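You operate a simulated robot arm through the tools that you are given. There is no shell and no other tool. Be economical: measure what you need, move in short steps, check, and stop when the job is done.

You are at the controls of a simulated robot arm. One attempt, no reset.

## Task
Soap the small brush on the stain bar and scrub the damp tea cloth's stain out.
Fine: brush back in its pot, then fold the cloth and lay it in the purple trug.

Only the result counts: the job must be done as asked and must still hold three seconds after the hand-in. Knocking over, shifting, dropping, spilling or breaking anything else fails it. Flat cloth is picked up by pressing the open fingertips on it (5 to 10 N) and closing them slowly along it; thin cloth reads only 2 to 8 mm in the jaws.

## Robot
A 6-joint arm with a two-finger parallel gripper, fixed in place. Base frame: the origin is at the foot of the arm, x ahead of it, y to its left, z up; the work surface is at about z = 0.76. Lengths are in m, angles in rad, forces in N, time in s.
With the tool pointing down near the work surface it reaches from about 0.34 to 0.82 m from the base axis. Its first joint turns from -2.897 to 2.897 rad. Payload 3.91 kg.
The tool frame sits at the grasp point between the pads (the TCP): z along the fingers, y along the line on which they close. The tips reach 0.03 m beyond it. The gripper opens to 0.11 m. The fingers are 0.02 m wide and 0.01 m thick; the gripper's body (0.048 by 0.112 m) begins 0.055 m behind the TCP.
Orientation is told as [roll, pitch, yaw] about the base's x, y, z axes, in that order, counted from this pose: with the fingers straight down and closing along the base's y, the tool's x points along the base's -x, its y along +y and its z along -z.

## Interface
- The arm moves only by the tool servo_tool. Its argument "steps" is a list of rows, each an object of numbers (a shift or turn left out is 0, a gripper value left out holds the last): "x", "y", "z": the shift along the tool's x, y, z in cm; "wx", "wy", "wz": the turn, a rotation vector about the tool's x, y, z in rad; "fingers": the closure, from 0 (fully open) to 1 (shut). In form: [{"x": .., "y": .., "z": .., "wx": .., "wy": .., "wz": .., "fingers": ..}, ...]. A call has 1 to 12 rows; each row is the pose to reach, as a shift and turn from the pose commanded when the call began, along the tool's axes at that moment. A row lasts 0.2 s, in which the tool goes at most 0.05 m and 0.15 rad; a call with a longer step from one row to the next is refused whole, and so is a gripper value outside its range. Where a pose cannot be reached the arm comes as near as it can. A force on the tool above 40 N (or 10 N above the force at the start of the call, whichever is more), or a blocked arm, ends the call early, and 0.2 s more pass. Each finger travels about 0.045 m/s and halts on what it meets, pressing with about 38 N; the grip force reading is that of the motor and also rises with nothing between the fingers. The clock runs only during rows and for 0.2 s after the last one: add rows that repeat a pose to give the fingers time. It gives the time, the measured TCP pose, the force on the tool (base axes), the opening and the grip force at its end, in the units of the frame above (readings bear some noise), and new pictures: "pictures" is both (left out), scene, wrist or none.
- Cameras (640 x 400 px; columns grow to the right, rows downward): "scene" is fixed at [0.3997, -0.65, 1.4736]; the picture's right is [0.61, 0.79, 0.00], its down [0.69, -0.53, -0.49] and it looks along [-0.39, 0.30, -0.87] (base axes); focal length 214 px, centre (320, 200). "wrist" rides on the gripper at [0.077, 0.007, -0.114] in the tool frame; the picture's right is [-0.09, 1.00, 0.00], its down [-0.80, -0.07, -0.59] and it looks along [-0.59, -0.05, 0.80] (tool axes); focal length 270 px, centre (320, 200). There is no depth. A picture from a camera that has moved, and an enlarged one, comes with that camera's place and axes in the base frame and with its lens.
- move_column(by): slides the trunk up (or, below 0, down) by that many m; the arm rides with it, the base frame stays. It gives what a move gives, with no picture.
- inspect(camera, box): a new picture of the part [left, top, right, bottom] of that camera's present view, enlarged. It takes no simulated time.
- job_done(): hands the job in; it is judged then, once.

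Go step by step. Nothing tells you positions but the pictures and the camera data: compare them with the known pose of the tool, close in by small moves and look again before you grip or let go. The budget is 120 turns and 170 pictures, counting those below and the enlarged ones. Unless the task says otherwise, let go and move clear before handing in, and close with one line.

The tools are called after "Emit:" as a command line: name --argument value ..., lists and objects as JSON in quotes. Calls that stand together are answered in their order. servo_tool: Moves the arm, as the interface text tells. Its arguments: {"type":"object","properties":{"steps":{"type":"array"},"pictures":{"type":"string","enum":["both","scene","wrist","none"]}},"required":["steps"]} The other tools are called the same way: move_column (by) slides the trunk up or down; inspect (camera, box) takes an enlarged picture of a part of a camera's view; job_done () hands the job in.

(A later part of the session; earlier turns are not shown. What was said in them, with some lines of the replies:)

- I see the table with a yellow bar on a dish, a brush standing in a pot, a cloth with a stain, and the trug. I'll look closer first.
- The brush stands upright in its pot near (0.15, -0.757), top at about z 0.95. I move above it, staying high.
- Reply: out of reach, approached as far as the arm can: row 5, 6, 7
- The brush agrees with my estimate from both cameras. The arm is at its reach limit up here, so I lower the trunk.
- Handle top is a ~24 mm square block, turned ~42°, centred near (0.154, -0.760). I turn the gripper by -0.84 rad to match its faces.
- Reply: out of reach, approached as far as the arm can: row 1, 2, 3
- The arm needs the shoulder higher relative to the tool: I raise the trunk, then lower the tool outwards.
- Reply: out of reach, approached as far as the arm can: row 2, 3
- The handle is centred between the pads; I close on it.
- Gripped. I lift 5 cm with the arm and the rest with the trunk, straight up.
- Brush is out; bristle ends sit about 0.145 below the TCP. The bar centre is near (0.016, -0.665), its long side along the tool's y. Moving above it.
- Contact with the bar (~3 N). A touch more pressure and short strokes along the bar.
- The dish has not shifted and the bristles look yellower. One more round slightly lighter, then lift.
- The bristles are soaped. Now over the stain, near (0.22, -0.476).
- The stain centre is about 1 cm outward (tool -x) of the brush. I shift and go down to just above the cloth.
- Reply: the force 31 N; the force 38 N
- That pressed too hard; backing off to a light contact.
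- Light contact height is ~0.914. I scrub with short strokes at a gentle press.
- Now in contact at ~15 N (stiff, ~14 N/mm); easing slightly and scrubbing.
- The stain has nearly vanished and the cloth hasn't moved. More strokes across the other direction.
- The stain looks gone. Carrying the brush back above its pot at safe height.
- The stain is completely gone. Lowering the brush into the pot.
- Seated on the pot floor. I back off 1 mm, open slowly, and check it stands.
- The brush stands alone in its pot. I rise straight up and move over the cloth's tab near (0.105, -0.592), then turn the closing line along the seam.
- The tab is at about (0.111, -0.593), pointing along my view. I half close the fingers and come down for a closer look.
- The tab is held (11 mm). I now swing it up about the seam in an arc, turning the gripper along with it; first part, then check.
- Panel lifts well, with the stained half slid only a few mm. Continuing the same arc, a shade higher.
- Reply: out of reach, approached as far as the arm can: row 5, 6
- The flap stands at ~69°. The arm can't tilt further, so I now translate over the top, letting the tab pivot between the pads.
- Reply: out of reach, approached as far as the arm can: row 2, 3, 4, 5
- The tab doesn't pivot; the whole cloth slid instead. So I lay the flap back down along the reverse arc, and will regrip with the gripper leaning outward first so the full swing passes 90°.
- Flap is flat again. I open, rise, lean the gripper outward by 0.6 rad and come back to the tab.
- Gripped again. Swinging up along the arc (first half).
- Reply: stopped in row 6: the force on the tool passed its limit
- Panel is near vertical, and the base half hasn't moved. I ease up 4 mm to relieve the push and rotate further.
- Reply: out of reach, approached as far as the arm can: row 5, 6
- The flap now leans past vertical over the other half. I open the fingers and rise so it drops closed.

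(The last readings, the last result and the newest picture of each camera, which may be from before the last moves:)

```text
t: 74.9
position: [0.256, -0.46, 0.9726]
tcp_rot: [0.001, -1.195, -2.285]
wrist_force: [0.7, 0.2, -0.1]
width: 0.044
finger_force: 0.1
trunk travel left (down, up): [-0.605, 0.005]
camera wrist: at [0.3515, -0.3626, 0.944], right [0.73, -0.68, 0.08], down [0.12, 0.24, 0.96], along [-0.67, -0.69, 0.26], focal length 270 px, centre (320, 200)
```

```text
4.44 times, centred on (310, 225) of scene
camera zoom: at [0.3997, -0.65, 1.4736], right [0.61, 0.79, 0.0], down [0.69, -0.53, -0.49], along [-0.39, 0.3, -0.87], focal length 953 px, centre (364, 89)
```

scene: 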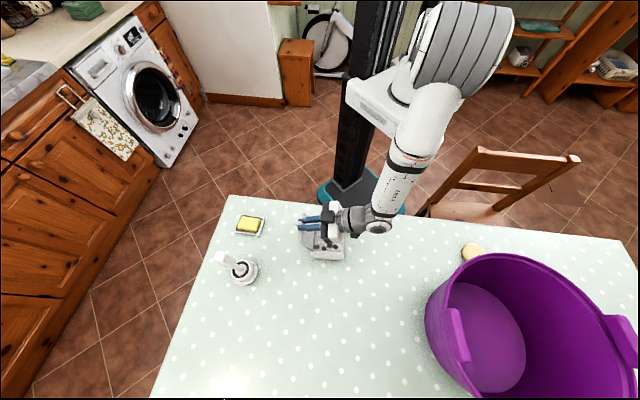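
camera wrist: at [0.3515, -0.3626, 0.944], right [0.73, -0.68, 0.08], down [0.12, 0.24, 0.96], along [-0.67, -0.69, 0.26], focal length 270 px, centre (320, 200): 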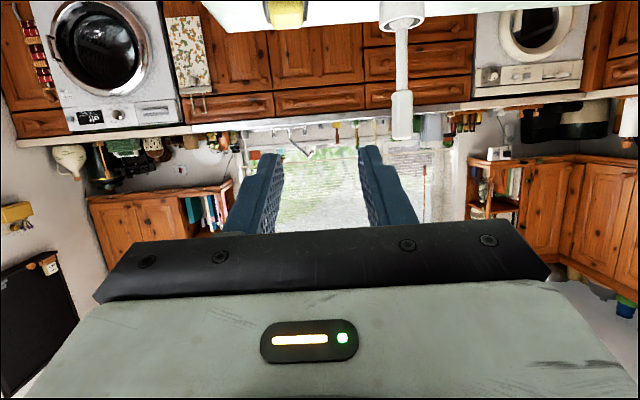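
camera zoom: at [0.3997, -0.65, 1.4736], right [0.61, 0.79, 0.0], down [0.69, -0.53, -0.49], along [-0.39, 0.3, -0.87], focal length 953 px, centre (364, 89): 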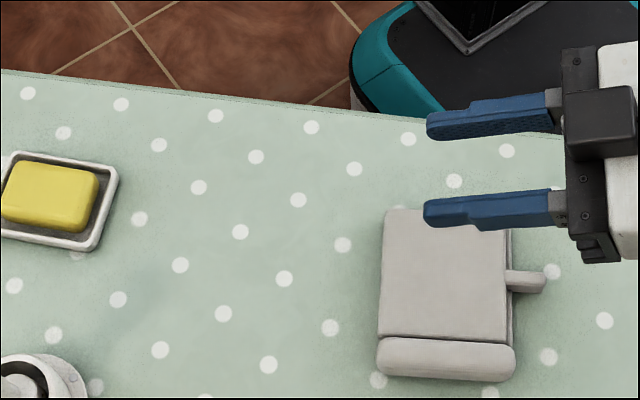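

Folded neatly. Now I turn the gripper back to straight down above it to study how to pick the stack.

Emit:
servo_tool --steps '[{"wy": 0.15}, {"wy": 0.3}, {"wy": 0.45}, {"wy": 0.6}, {"wy": 0.75}, {"wy": 0.9}, {"wy": 1.05}, {"wy": 1.195, "x": -1, "z": 0}, {"wy": 1.195, "x": -1, "z": 0}]' --pictures "wrist"

Emit:
inspect --camera "scene" --box '[290, 210, 360, 260]'

Emit:
inspect --camera "wrist" --box '[200, 0, 440, 160]'

```text
t: 76.9
position: [0.2578, -0.4636, 0.9834]
tcp_rot: [0.001, 0.0, -2.287]
wrist_force: [1.0, -0.8, -0.4]
width: 0.044
finger_force: 0.0
trunk travel left (down, up): [-0.605, 0.005]
camera wrist: at [0.3134, -0.4093, 1.0988], right [0.69, -0.72, 0.0], down [-0.58, -0.56, 0.59], along [-0.43, -0.41, -0.8], focal length 270 px, centre (320, 200)
```

wrist: 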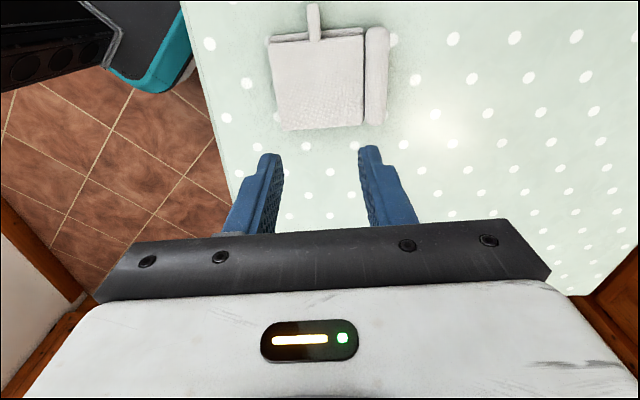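

```text
8.00 times, centred on (325, 235) of scene
camera zoom: at [0.3997, -0.65, 1.4736], right [0.61, 0.79, 0.0], down [0.69, -0.53, -0.49], along [-0.39, 0.3, -0.87], focal length 1716 px, centre (280, -80)
```

zoom: 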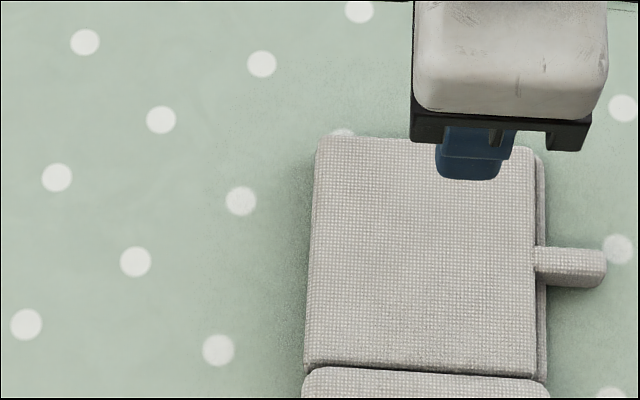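

```text
2.50 times, centred on (320, 80) of wrist
camera zoom: at [0.3134, -0.4093, 1.0988], right [0.69, -0.72, 0.0], down [-0.58, -0.56, 0.59], along [-0.43, -0.41, -0.8], focal length 676 px, centre (320, 500)
```

zoom: 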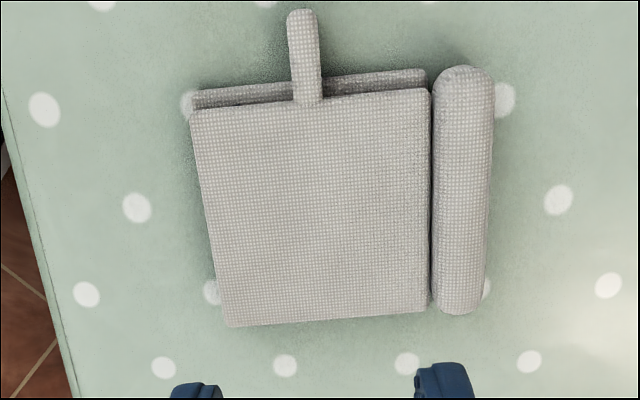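

The stack measures ~0.104 m from fold to far edge, just under the full opening. I turn the gripper to close along that length for a precise look.

Emit:
servo_tool --steps '[{"y": 2.8, "wz": -0.145, "fingers": 0}, {"y": 2.8, "wz": -0.29}, {"y": 2.8, "wz": -0.435}, {"y": 2.8, "wz": -0.58}, {"y": 2.8, "wz": -0.725}, {"y": 2.8, "wz": -0.87}, {"y": 2.8, "wz": -1.015}, {"y": 2.8, "wz": -1.16}, {"y": 2.8, "wz": -1.305}, {"y": 2.8, "wz": -1.45}, {"y": 2.8, "wz": -1.571}, {"y": 2.8, "wz": -1.571, "z": 4}]' --pictures "wrist"

Emit:
inspect --camera "wrist" --box '[200, 40, 440, 200]'

Emit:
inspect --camera "scene" --box '[290, 210, 360, 260]'

```text
t: 79.5
position: [0.2777, -0.4812, 0.9416]
tcp_rot: [0.001, -0.001, -0.714]
wrist_force: [0.1, -0.9, 0.7]
width: 0.1101
finger_force: 0.1
trunk travel left (down, up): [-0.605, 0.005]
camera wrist: at [0.2253, -0.4256, 1.0568], right [0.72, 0.7, 0.0], down [0.56, -0.58, 0.59], along [0.41, -0.43, -0.8], focal length 270 px, centre (320, 200)
```

wrist: 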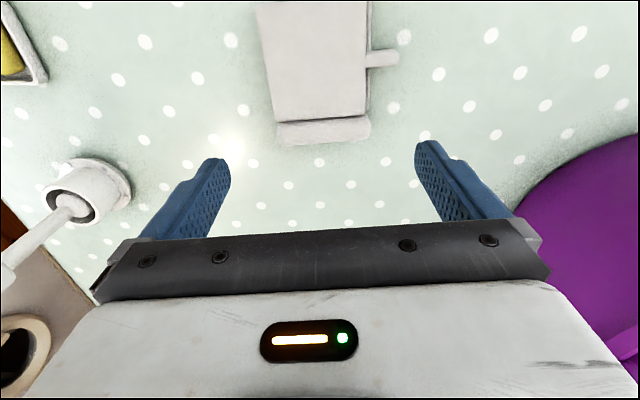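

```text
2.50 times, centred on (320, 120) of wrist
camera zoom: at [0.2253, -0.4256, 1.0568], right [0.72, 0.7, 0.0], down [0.56, -0.58, 0.59], along [0.41, -0.43, -0.8], focal length 676 px, centre (320, 400)
```

zoom: 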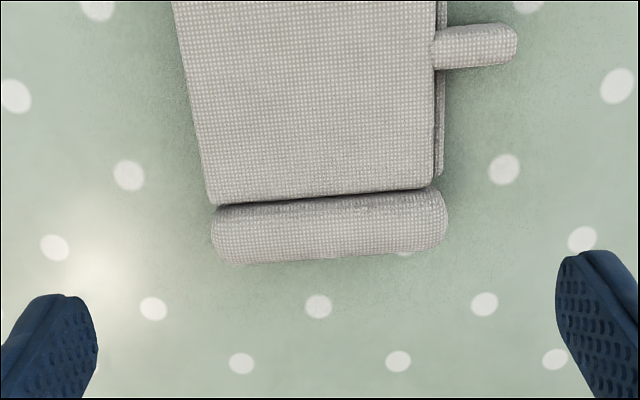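

```text
8.00 times, centred on (325, 235) of scene
camera zoom: at [0.3997, -0.65, 1.4736], right [0.61, 0.79, 0.0], down [0.69, -0.53, -0.49], along [-0.39, 0.3, -0.87], focal length 1716 px, centre (280, -80)
```

zoom: 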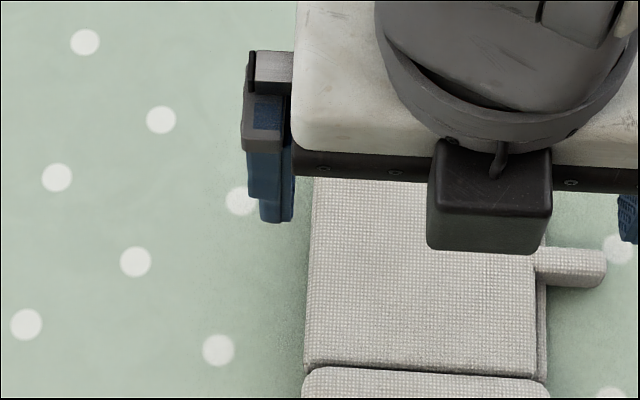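

Emit:
servo_tool --steps '[{"z": 4}, {"z": 8}, {"z": 11}, {"z": 12}, {"z": 12}]' --pictures "wrist"

Emit:
inspect --camera "wrist" --box '[180, 80, 460, 240]'

Emit:
inspect --camera "scene" --box '[290, 210, 360, 260]'

```text
t: 80.7
position: [0.2771, -0.4814, 0.8224]
tcp_rot: [-0.003, -0.003, -0.713]
wrist_force: [-0.2, -0.3, -0.3]
width: 0.1102
finger_force: 0.0
trunk travel left (down, up): [-0.605, 0.005]
camera wrist: at [0.2242, -0.4258, 0.937], right [0.72, 0.69, 0.0], down [0.56, -0.58, 0.6], along [0.41, -0.43, -0.8], focal length 270 px, centre (320, 200)
```

wrist: 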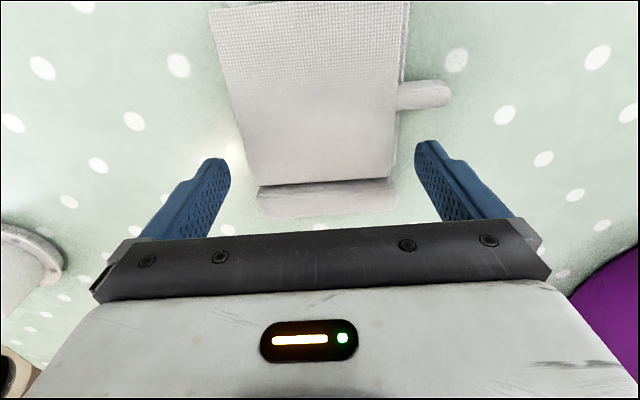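

```text
2.29 times, centred on (320, 160) of wrist
camera zoom: at [0.2242, -0.4258, 0.937], right [0.72, 0.69, 0.0], down [0.56, -0.58, 0.6], along [0.41, -0.43, -0.8], focal length 618 px, centre (320, 291)
```

zoom: 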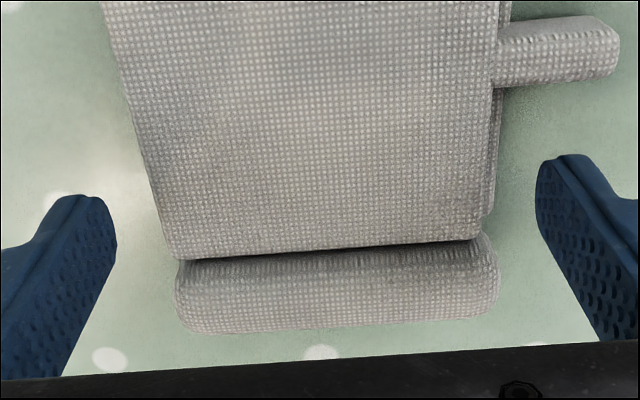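

```text
8.00 times, centred on (325, 235) of scene
camera zoom: at [0.3997, -0.65, 1.4736], right [0.61, 0.79, 0.0], down [0.69, -0.53, -0.49], along [-0.39, 0.3, -0.87], focal length 1716 px, centre (280, -80)
```

zoom: 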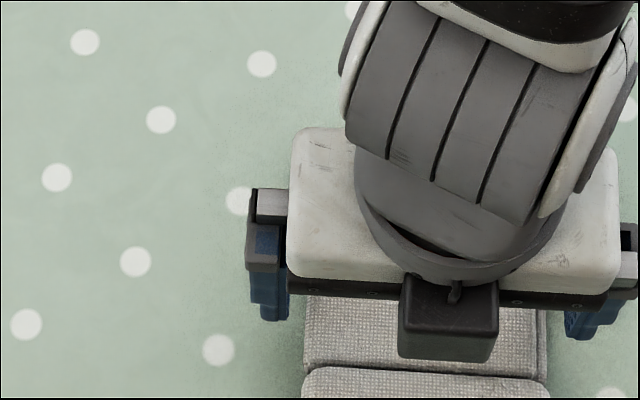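

Both fingers clear the stack by about 4-5 mm per side. Descending carefully around it.

Emit:
servo_tool --steps '[{"z": 0.7}, {"z": 1.4}, {"z": 1.8}, {"z": 1.8}]' --pictures "wrist"

Emit:
inspect --camera "wrist" --box '[180, 80, 460, 240]'

```text
t: 81.7
position: [0.2767, -0.4808, 0.8042]
tcp_rot: [0.001, -0.003, -0.711]
wrist_force: [-0.4, -0.4, 0.0]
width: 0.1098
finger_force: 0.0
trunk travel left (down, up): [-0.605, 0.005]
camera wrist: at [0.2252, -0.4258, 0.9195], right [0.72, 0.69, 0.0], down [0.56, -0.58, 0.6], along [0.41, -0.43, -0.8], focal length 270 px, centre (320, 200)
```

wrist: 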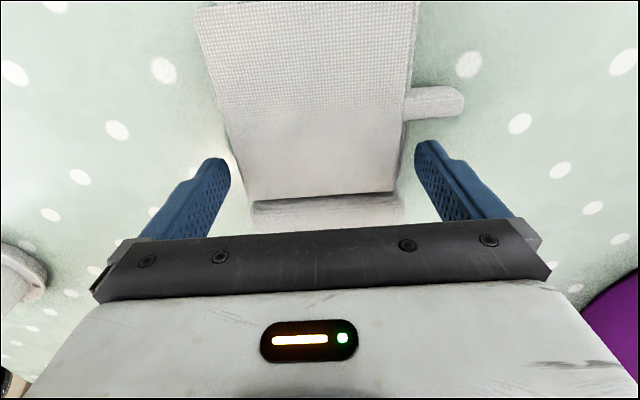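

```text
2.29 times, centred on (320, 160) of wrist
camera zoom: at [0.2252, -0.4258, 0.9195], right [0.72, 0.69, 0.0], down [0.56, -0.58, 0.6], along [0.41, -0.43, -0.8], focal length 618 px, centre (320, 291)
```

zoom: 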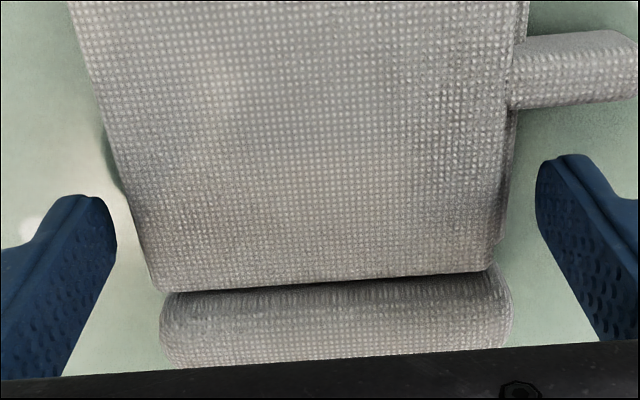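

Emit:
servo_tool --steps '[{"y": -0.1, "z": 0.4}, {"y": -0.1, "z": 0.8}, {"y": -0.1, "z": 1.1}, {"y": -0.1, "z": 1.1}]' --pictures "wrist"

Emit:
inspect --camera "wrist" --box '[180, 80, 460, 240]'

```text
t: 82.7
position: [0.278, -0.4832, 0.7938]
tcp_rot: [0.0, -0.003, -0.713]
wrist_force: [-1.0, 0.2, -0.2]
width: 0.11
finger_force: 0.0
trunk travel left (down, up): [-0.605, 0.005]
camera wrist: at [0.2248, -0.4273, 0.9085], right [0.72, 0.69, 0.0], down [0.56, -0.58, 0.6], along [0.41, -0.43, -0.8], focal length 270 px, centre (320, 200)
```

wrist: 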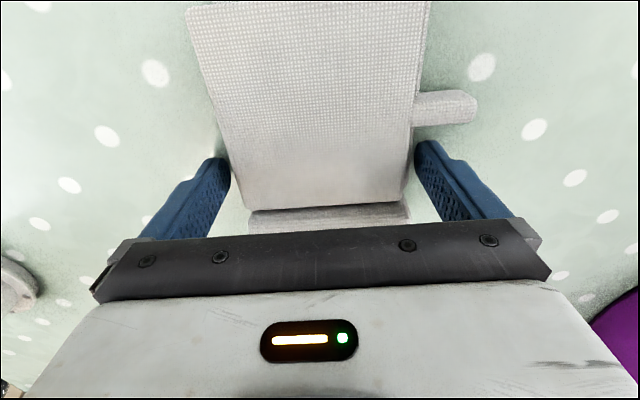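

```text
2.29 times, centred on (320, 160) of wrist
camera zoom: at [0.2248, -0.4273, 0.9085], right [0.72, 0.69, 0.0], down [0.56, -0.58, 0.6], along [0.41, -0.43, -0.8], focal length 618 px, centre (320, 291)
```

zoom: 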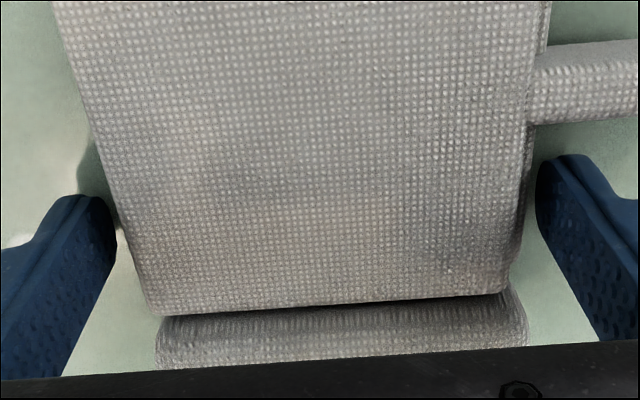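

Both tips are at table level either side. Closing on the stack.

Emit:
servo_tool --steps '[{"fingers": 0.05}, {"fingers": 0.1}, {"fingers": 0.15}, {"fingers": 0.2}, {"fingers": 0.25}, {"fingers": 0.25}]' --pictures "wrist"

Emit:
inspect --camera "wrist" --box '[180, 80, 460, 240]'

```text
t: 84.1
position: [0.2766, -0.4821, 0.7931]
tcp_rot: [0.001, -0.002, -0.714]
wrist_force: [1.6, 2.2, 0.8]
width: 0.0994
finger_force: 37.9
trunk travel left (down, up): [-0.605, 0.005]
camera wrist: at [0.2248, -0.4271, 0.9085], right [0.72, 0.69, 0.0], down [0.56, -0.58, 0.6], along [0.41, -0.43, -0.8], focal length 270 px, centre (320, 200)
```

wrist: 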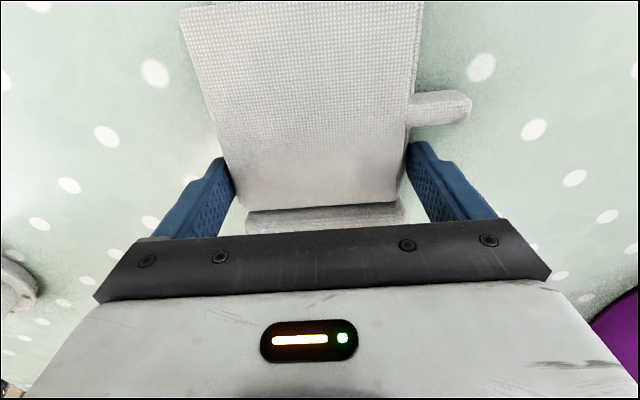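

```text
2.29 times, centred on (320, 160) of wrist
camera zoom: at [0.2248, -0.4271, 0.9085], right [0.72, 0.69, 0.0], down [0.56, -0.58, 0.6], along [0.41, -0.43, -0.8], focal length 618 px, centre (320, 291)
```

zoom: 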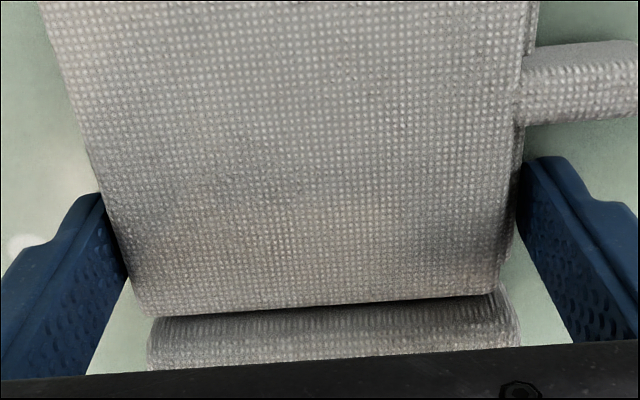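

Gripped at 99 mm. Lifting a little to test.

Emit:
servo_tool --steps '[{"z": -0.5, "fingers": 0.3}, {"z": -1}, {"z": -2}, {"z": -3}, {"z": -4}, {"z": -4}]'

Emit:
inspect --camera "scene" --box '[280, 190, 380, 270]'

```text
t: 85.5
position: [0.2774, -0.4817, 0.8346]
tcp_rot: [0.002, -0.001, -0.715]
wrist_force: [0.4, -0.6, -2.2]
width: 0.0991
finger_force: 37.8
trunk travel left (down, up): [-0.605, 0.005]
camera wrist: at [0.2254, -0.4264, 0.9489], right [0.72, 0.69, 0.0], down [0.56, -0.58, 0.59], along [0.41, -0.43, -0.8], focal length 270 px, centre (320, 200)
```

scene: 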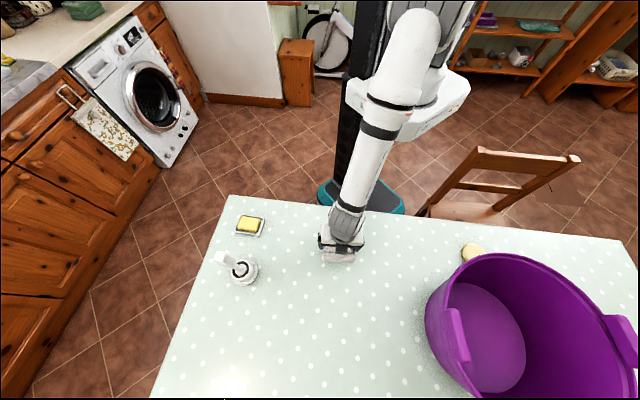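
wrist: 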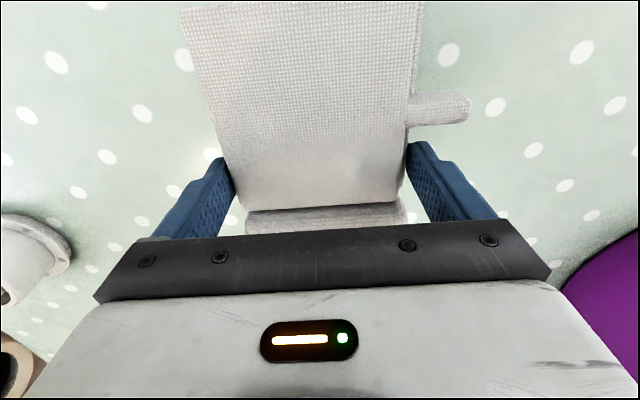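

```text
5.00 times, centred on (330, 230) of scene
camera zoom: at [0.3997, -0.65, 1.4736], right [0.61, 0.79, 0.0], down [0.69, -0.53, -0.49], along [-0.39, 0.3, -0.87], focal length 1073 px, centre (270, 50)
```

zoom: 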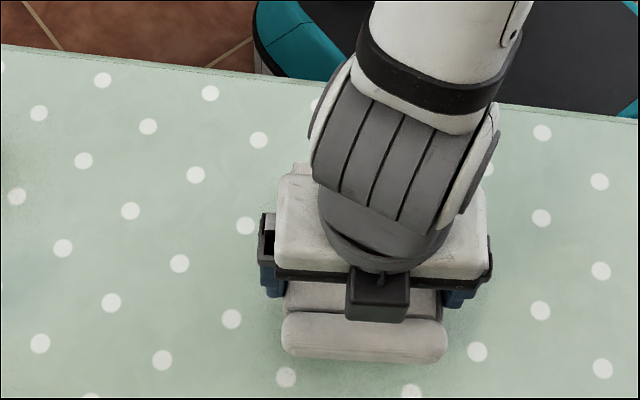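

Stack holds firmly and flat. Raising to clear the trug rim (~0.92), then carrying across smoothly.

Emit:
servo_tool --steps '[{"z": -2}, {"z": -5}, {"z": -8}, {"z": -11}, {"z": -14}, {"z": -17}, {"z": -19.5}, {"z": -20.5}, {"z": -20.5}]' --pictures "none"

Emit:
servo_tool --steps '[{"x": -0.8, "y": 1.6}, {"x": -2, "y": 4.2}, {"x": -3.3, "y": 7}, {"x": -4.6, "y": 9.8}, {"x": -5.9, "y": 12.6}, {"x": -7.2, "y": 15.4}, {"x": -8.5, "y": 18.2}, {"x": -9.5, "y": 20.2}, {"x": -10, "y": 21.2}, {"x": -10, "y": 21.2}]'

```text
t: 87.5
position: [0.2772, -0.4817, 1.038]
tcp_rot: [0.001, 0.0, -0.714]
wrist_force: [-0.6, 0.2, -2.4]
width: 0.0993
finger_force: 38.0
trunk travel left (down, up): [-0.605, 0.005]
```

```text
t: 89.7
position: [0.4919, -0.3868, 1.0388]
tcp_rot: [-0.002, -0.001, -0.715]
wrist_force: [-0.8, -0.7, -1.9]
width: 0.0994
finger_force: 38.1
trunk travel left (down, up): [-0.605, 0.005]
camera wrist: at [0.4394, -0.3312, 1.1531], right [0.72, 0.69, 0.0], down [0.56, -0.58, 0.59], along [0.41, -0.43, -0.8], focal length 270 px, centre (320, 200)
```

scene: 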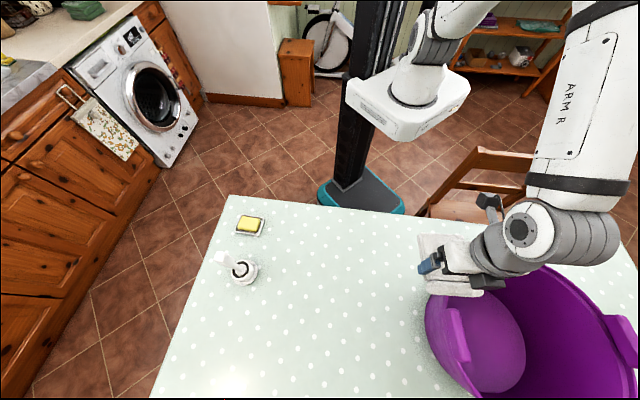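
wrist: 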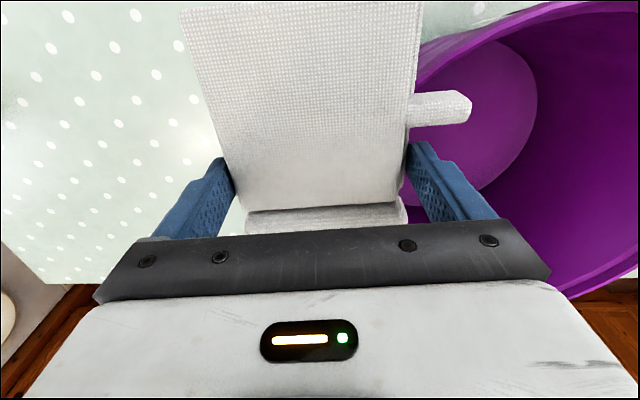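

Emit:
servo_tool --steps '[{"x": -0.8, "y": 1.5}, {"x": -2.3, "y": 4.1}, {"x": -3.8, "y": 6.8}, {"x": -5.3, "y": 9.5}, {"x": -6.8, "y": 12.2}, {"x": -8.3, "y": 14.9}, {"x": -9.8, "y": 17.4}, {"x": -10.8, "y": 19.2}, {"x": -11.3, "y": 20}, {"x": -11.3, "y": 20}]'

```text
t: 91.9
position: [0.707, -0.3099, 1.0375]
tcp_rot: [-0.002, -0.001, -0.713]
wrist_force: [-0.2, 0.1, -2.6]
width: 0.0995
finger_force: 38.0
trunk travel left (down, up): [-0.605, 0.005]
camera wrist: at [0.6558, -0.2545, 1.1525], right [0.72, 0.69, 0.0], down [0.56, -0.58, 0.59], along [0.41, -0.43, -0.8], focal length 270 px, centre (320, 200)
```

scene: 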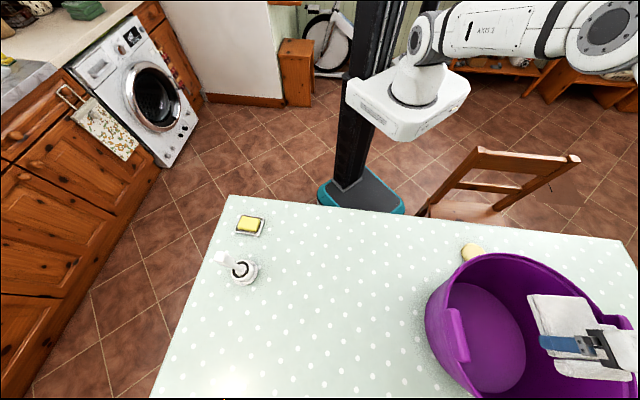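
wrist: 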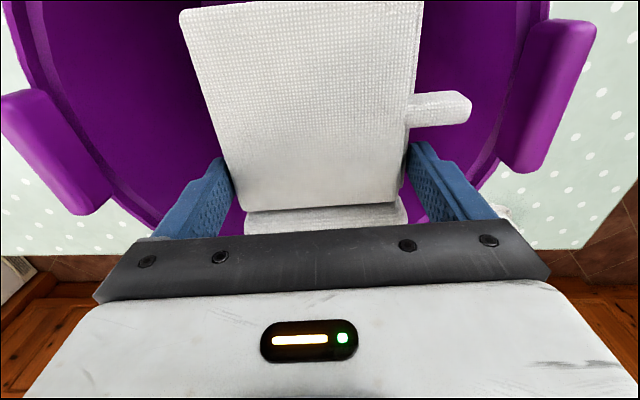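

Triangulating the handles puts the rim at z≈0.967 and the trug centre near (0.70, -0.317); the stack is well centred. Lowering in stages.

Emit:
servo_tool --steps '[{"z": 2, "y": -0.3}, {"z": 5, "y": -0.5}, {"z": 8, "y": -0.5}, {"z": 11, "y": -0.5}, {"z": 13, "y": -0.5}, {"z": 13, "y": -0.5}]'

```text
t: 93.3
position: [0.7037, -0.3138, 0.9099]
tcp_rot: [-0.001, 0.001, -0.715]
wrist_force: [0.1, 0.1, -3.9]
width: 0.0994
finger_force: 37.7
trunk travel left (down, up): [-0.605, 0.005]
camera wrist: at [0.6511, -0.2575, 1.0244], right [0.72, 0.69, 0.0], down [0.56, -0.58, 0.6], along [0.41, -0.43, -0.8], focal length 270 px, centre (320, 200)
```

scene: 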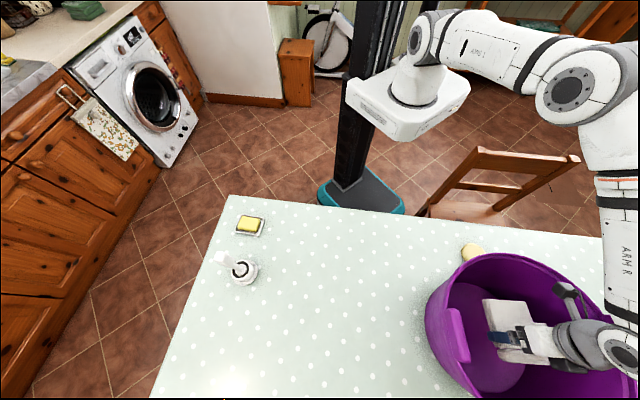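
wrist: 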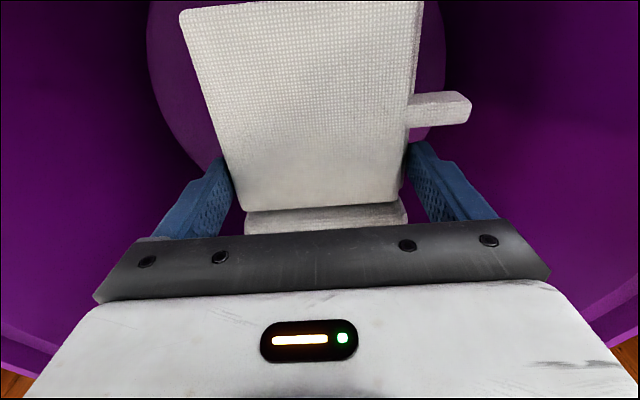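

Emit:
servo_tool --steps '[{"y": -0.8}, {"y": -1.5, "z": 1.5}, {"y": -1.5, "z": 4}, {"y": -1.5, "z": 6.5}, {"y": -1.5, "z": 7.5}, {"y": -1.5, "z": 7.5}]'

Emit:
inspect --camera "scene" --box '[420, 240, 640, 400]'

```text
t: 94.7
position: [0.6964, -0.3244, 0.834]
tcp_rot: [0.001, -0.003, -0.714]
wrist_force: [0.4, 0.1, -2.4]
width: 0.0992
finger_force: 38.1
trunk travel left (down, up): [-0.605, 0.005]
camera wrist: at [0.6437, -0.269, 0.9492], right [0.72, 0.69, 0.0], down [0.56, -0.58, 0.6], along [0.41, -0.43, -0.8], focal length 270 px, centre (320, 200)
```

scene: 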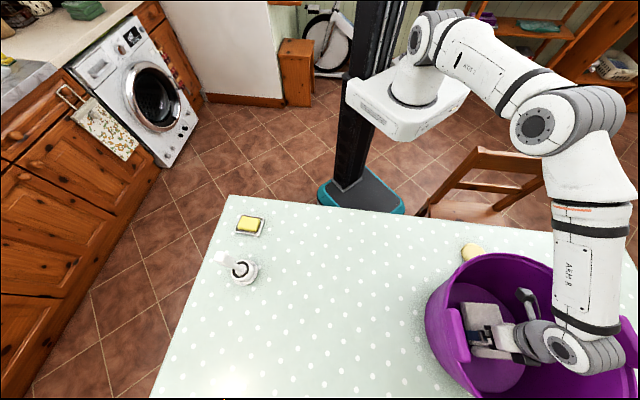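
wrist: 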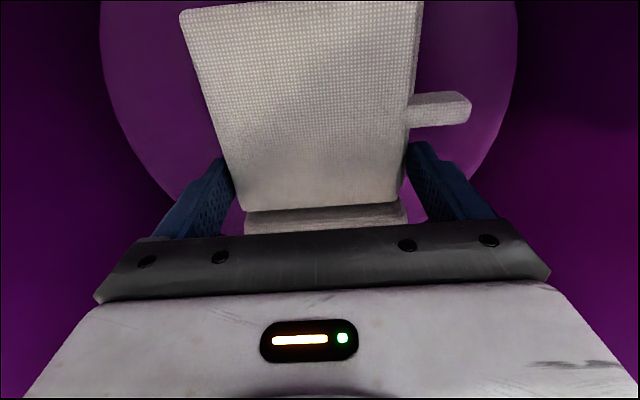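

```text
2.50 times, centred on (530, 320) of scene
camera zoom: at [0.3997, -0.65, 1.4736], right [0.61, 0.79, 0.0], down [0.69, -0.53, -0.49], along [-0.39, 0.3, -0.87], focal length 536 px, centre (-205, -100)
```

zoom: 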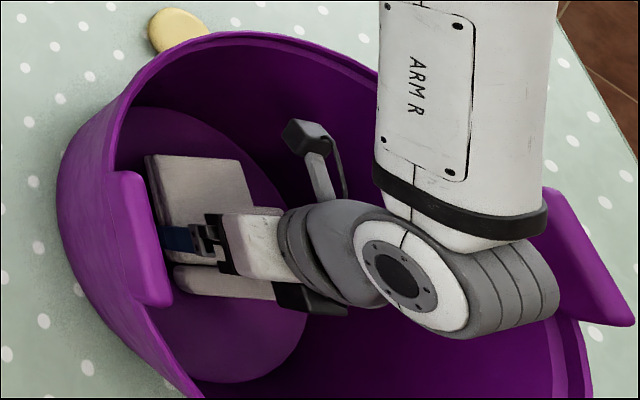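

Emit:
servo_tool --steps '[{"z": 0.7}, {"z": 1.4}, {"z": 2.1}, {"z": 2.1}]' --pictures "none"

Emit:
servo_tool --steps '[{"z": 0.3}, {"z": 0.6}, {"z": 0.6}]' --pictures "wrist"

```text
t: 95.7
position: [0.696, -0.3253, 0.8121]
tcp_rot: [-0.001, 0.0, -0.714]
wrist_force: [0.6, -0.4, -2.5]
width: 0.0993
finger_force: 38.1
trunk travel left (down, up): [-0.605, 0.005]
```

```text
t: 96.5
position: [0.6962, -0.3259, 0.8055]
tcp_rot: [-0.001, 0.0, -0.714]
wrist_force: [-0.1, -0.4, -2.5]
width: 0.0995
finger_force: 37.8
trunk travel left (down, up): [-0.605, 0.005]
camera wrist: at [0.6434, -0.2697, 0.9212], right [0.72, 0.69, 0.0], down [0.56, -0.58, 0.6], along [0.41, -0.43, -0.8], focal length 270 px, centre (320, 200)
```

wrist: 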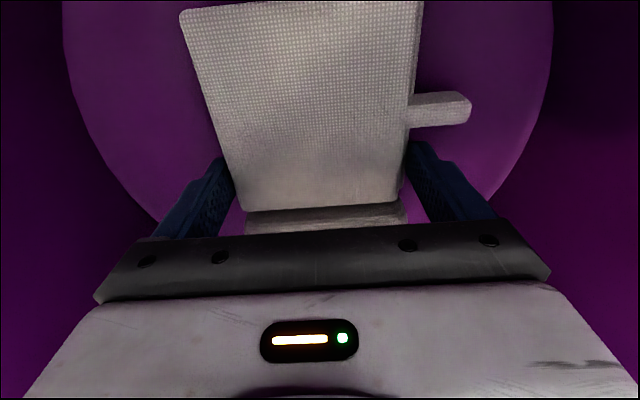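

Just above the trug floor. Opening slowly and fully.

Emit:
servo_tool --steps '[{"z": 0.2}, {"z": 0.4}, {"z": 0.4, "fingers": 0.06}, {"z": 0.4, "fingers": 0.0}, {"z": 0.4, "fingers": 0.0}, {"z": 0.4, "fingers": 0.0}]' --pictures "wrist"

```text
t: 97.9
position: [0.6962, -0.3261, 0.8023]
tcp_rot: [0.0, 0.0, -0.713]
wrist_force: [-0.2, -0.3, 0.4]
width: 0.1099
finger_force: 0.1
trunk travel left (down, up): [-0.605, 0.005]
camera wrist: at [0.6431, -0.2701, 0.9175], right [0.72, 0.69, 0.0], down [0.56, -0.58, 0.6], along [0.41, -0.43, -0.8], focal length 270 px, centre (320, 200)
```

wrist: 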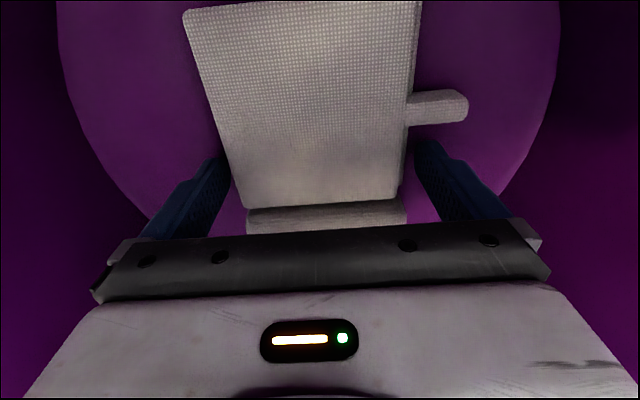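

Released and lying flat. Left finger is close to the edge, so I rise straight up, slowly at first.

Emit:
servo_tool --steps '[{"y": -0.1, "z": -0.5}, {"y": -0.1, "z": -1.5}, {"y": -0.1, "z": -3}, {"z": -6}, {"z": -10}, {"z": -14}, {"z": -18}, {"z": -22}, {"z": -24}, {"z": -24}]'

Emit:
inspect --camera "wrist" --box '[160, 0, 480, 200]'

```text
t: 100.1
position: [0.6957, -0.3267, 1.0435]
tcp_rot: [-0.002, -0.001, -0.714]
wrist_force: [-0.5, 0.6, 0.0]
width: 0.1098
finger_force: 0.1
trunk travel left (down, up): [-0.605, 0.005]
camera wrist: at [0.6427, -0.2713, 1.1581], right [0.72, 0.69, 0.0], down [0.56, -0.58, 0.59], along [0.41, -0.43, -0.8], focal length 270 px, centre (320, 200)
```

scene: 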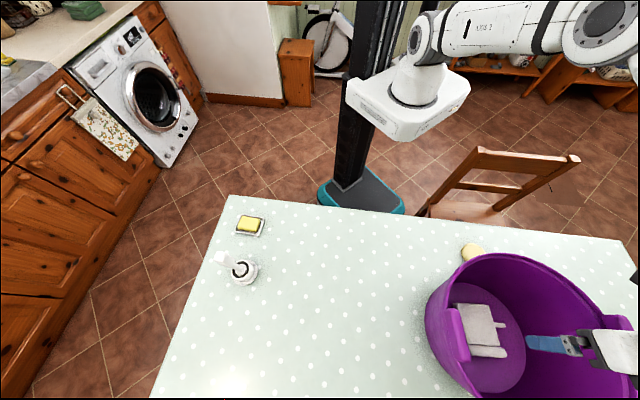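
wrist: 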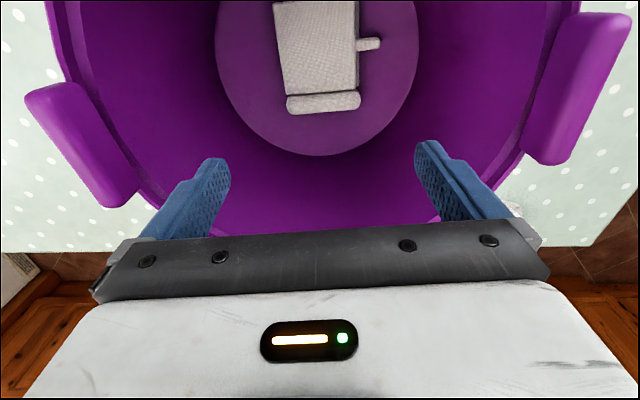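

```text
2.00 times, centred on (320, 100) of wrist
camera zoom: at [0.6427, -0.2713, 1.1581], right [0.72, 0.69, 0.0], down [0.56, -0.58, 0.59], along [0.41, -0.43, -0.8], focal length 541 px, centre (320, 400)
```

zoom: 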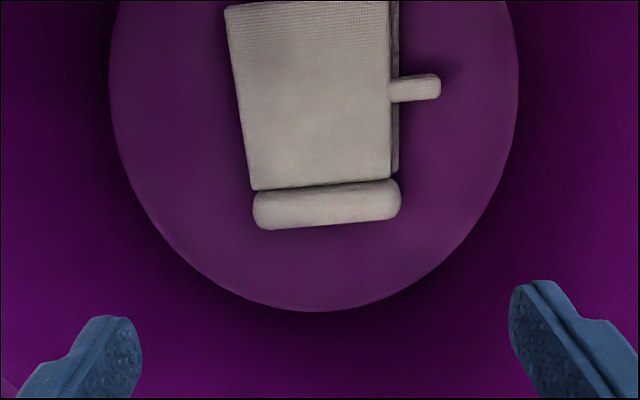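

The folded cloth lies flat on the trug floor with the gripper clear. A last check of brush pot, dish and trug.

Emit:
inspect --camera "scene" --box '[200, 200, 360, 300]'

Emit:
inspect --camera "scene" --box '[400, 220, 640, 400]'

```text
4.00 times, centred on (280, 250) of scene
camera zoom: at [0.3997, -0.65, 1.4736], right [0.61, 0.79, 0.0], down [0.69, -0.53, -0.49], along [-0.39, 0.3, -0.87], focal length 858 px, centre (480, 0)
```

zoom: 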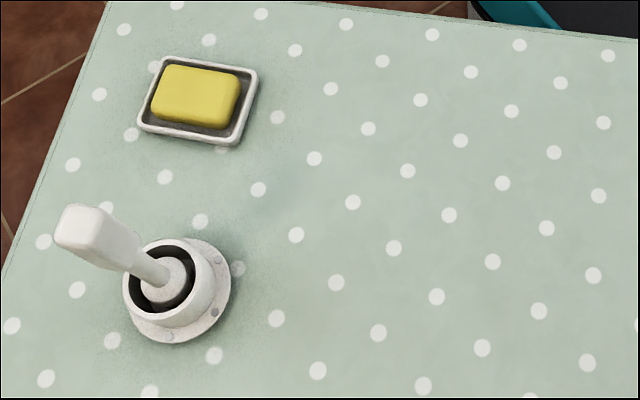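

```text
2.22 times, centred on (520, 310) of scene
camera zoom: at [0.3997, -0.65, 1.4736], right [0.61, 0.79, 0.0], down [0.69, -0.53, -0.49], along [-0.39, 0.3, -0.87], focal length 477 px, centre (-124, -44)
```

zoom: 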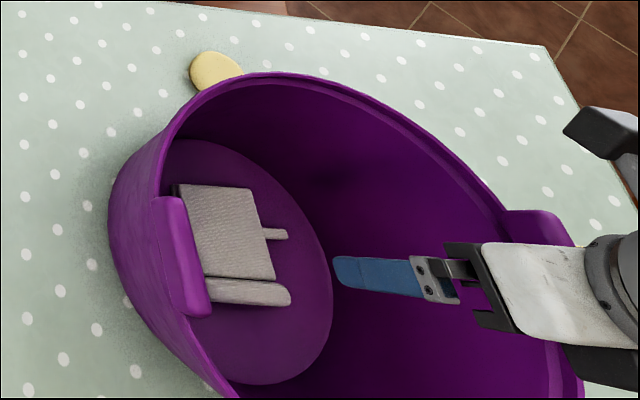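

Everything is where it belongs: brush in its pot, dish and trug unmoved, stain gone, cloth folded in the trug. Handing in.

Emit:
job_done

```text
The job is handed in.
```

I soaped the brush, scrubbed the stain out until none showed in the pictures, put the brush back in its pot and laid the folded cloth flat in the purple trug. In the final pictures the soap dish, pot and trug had not moved.
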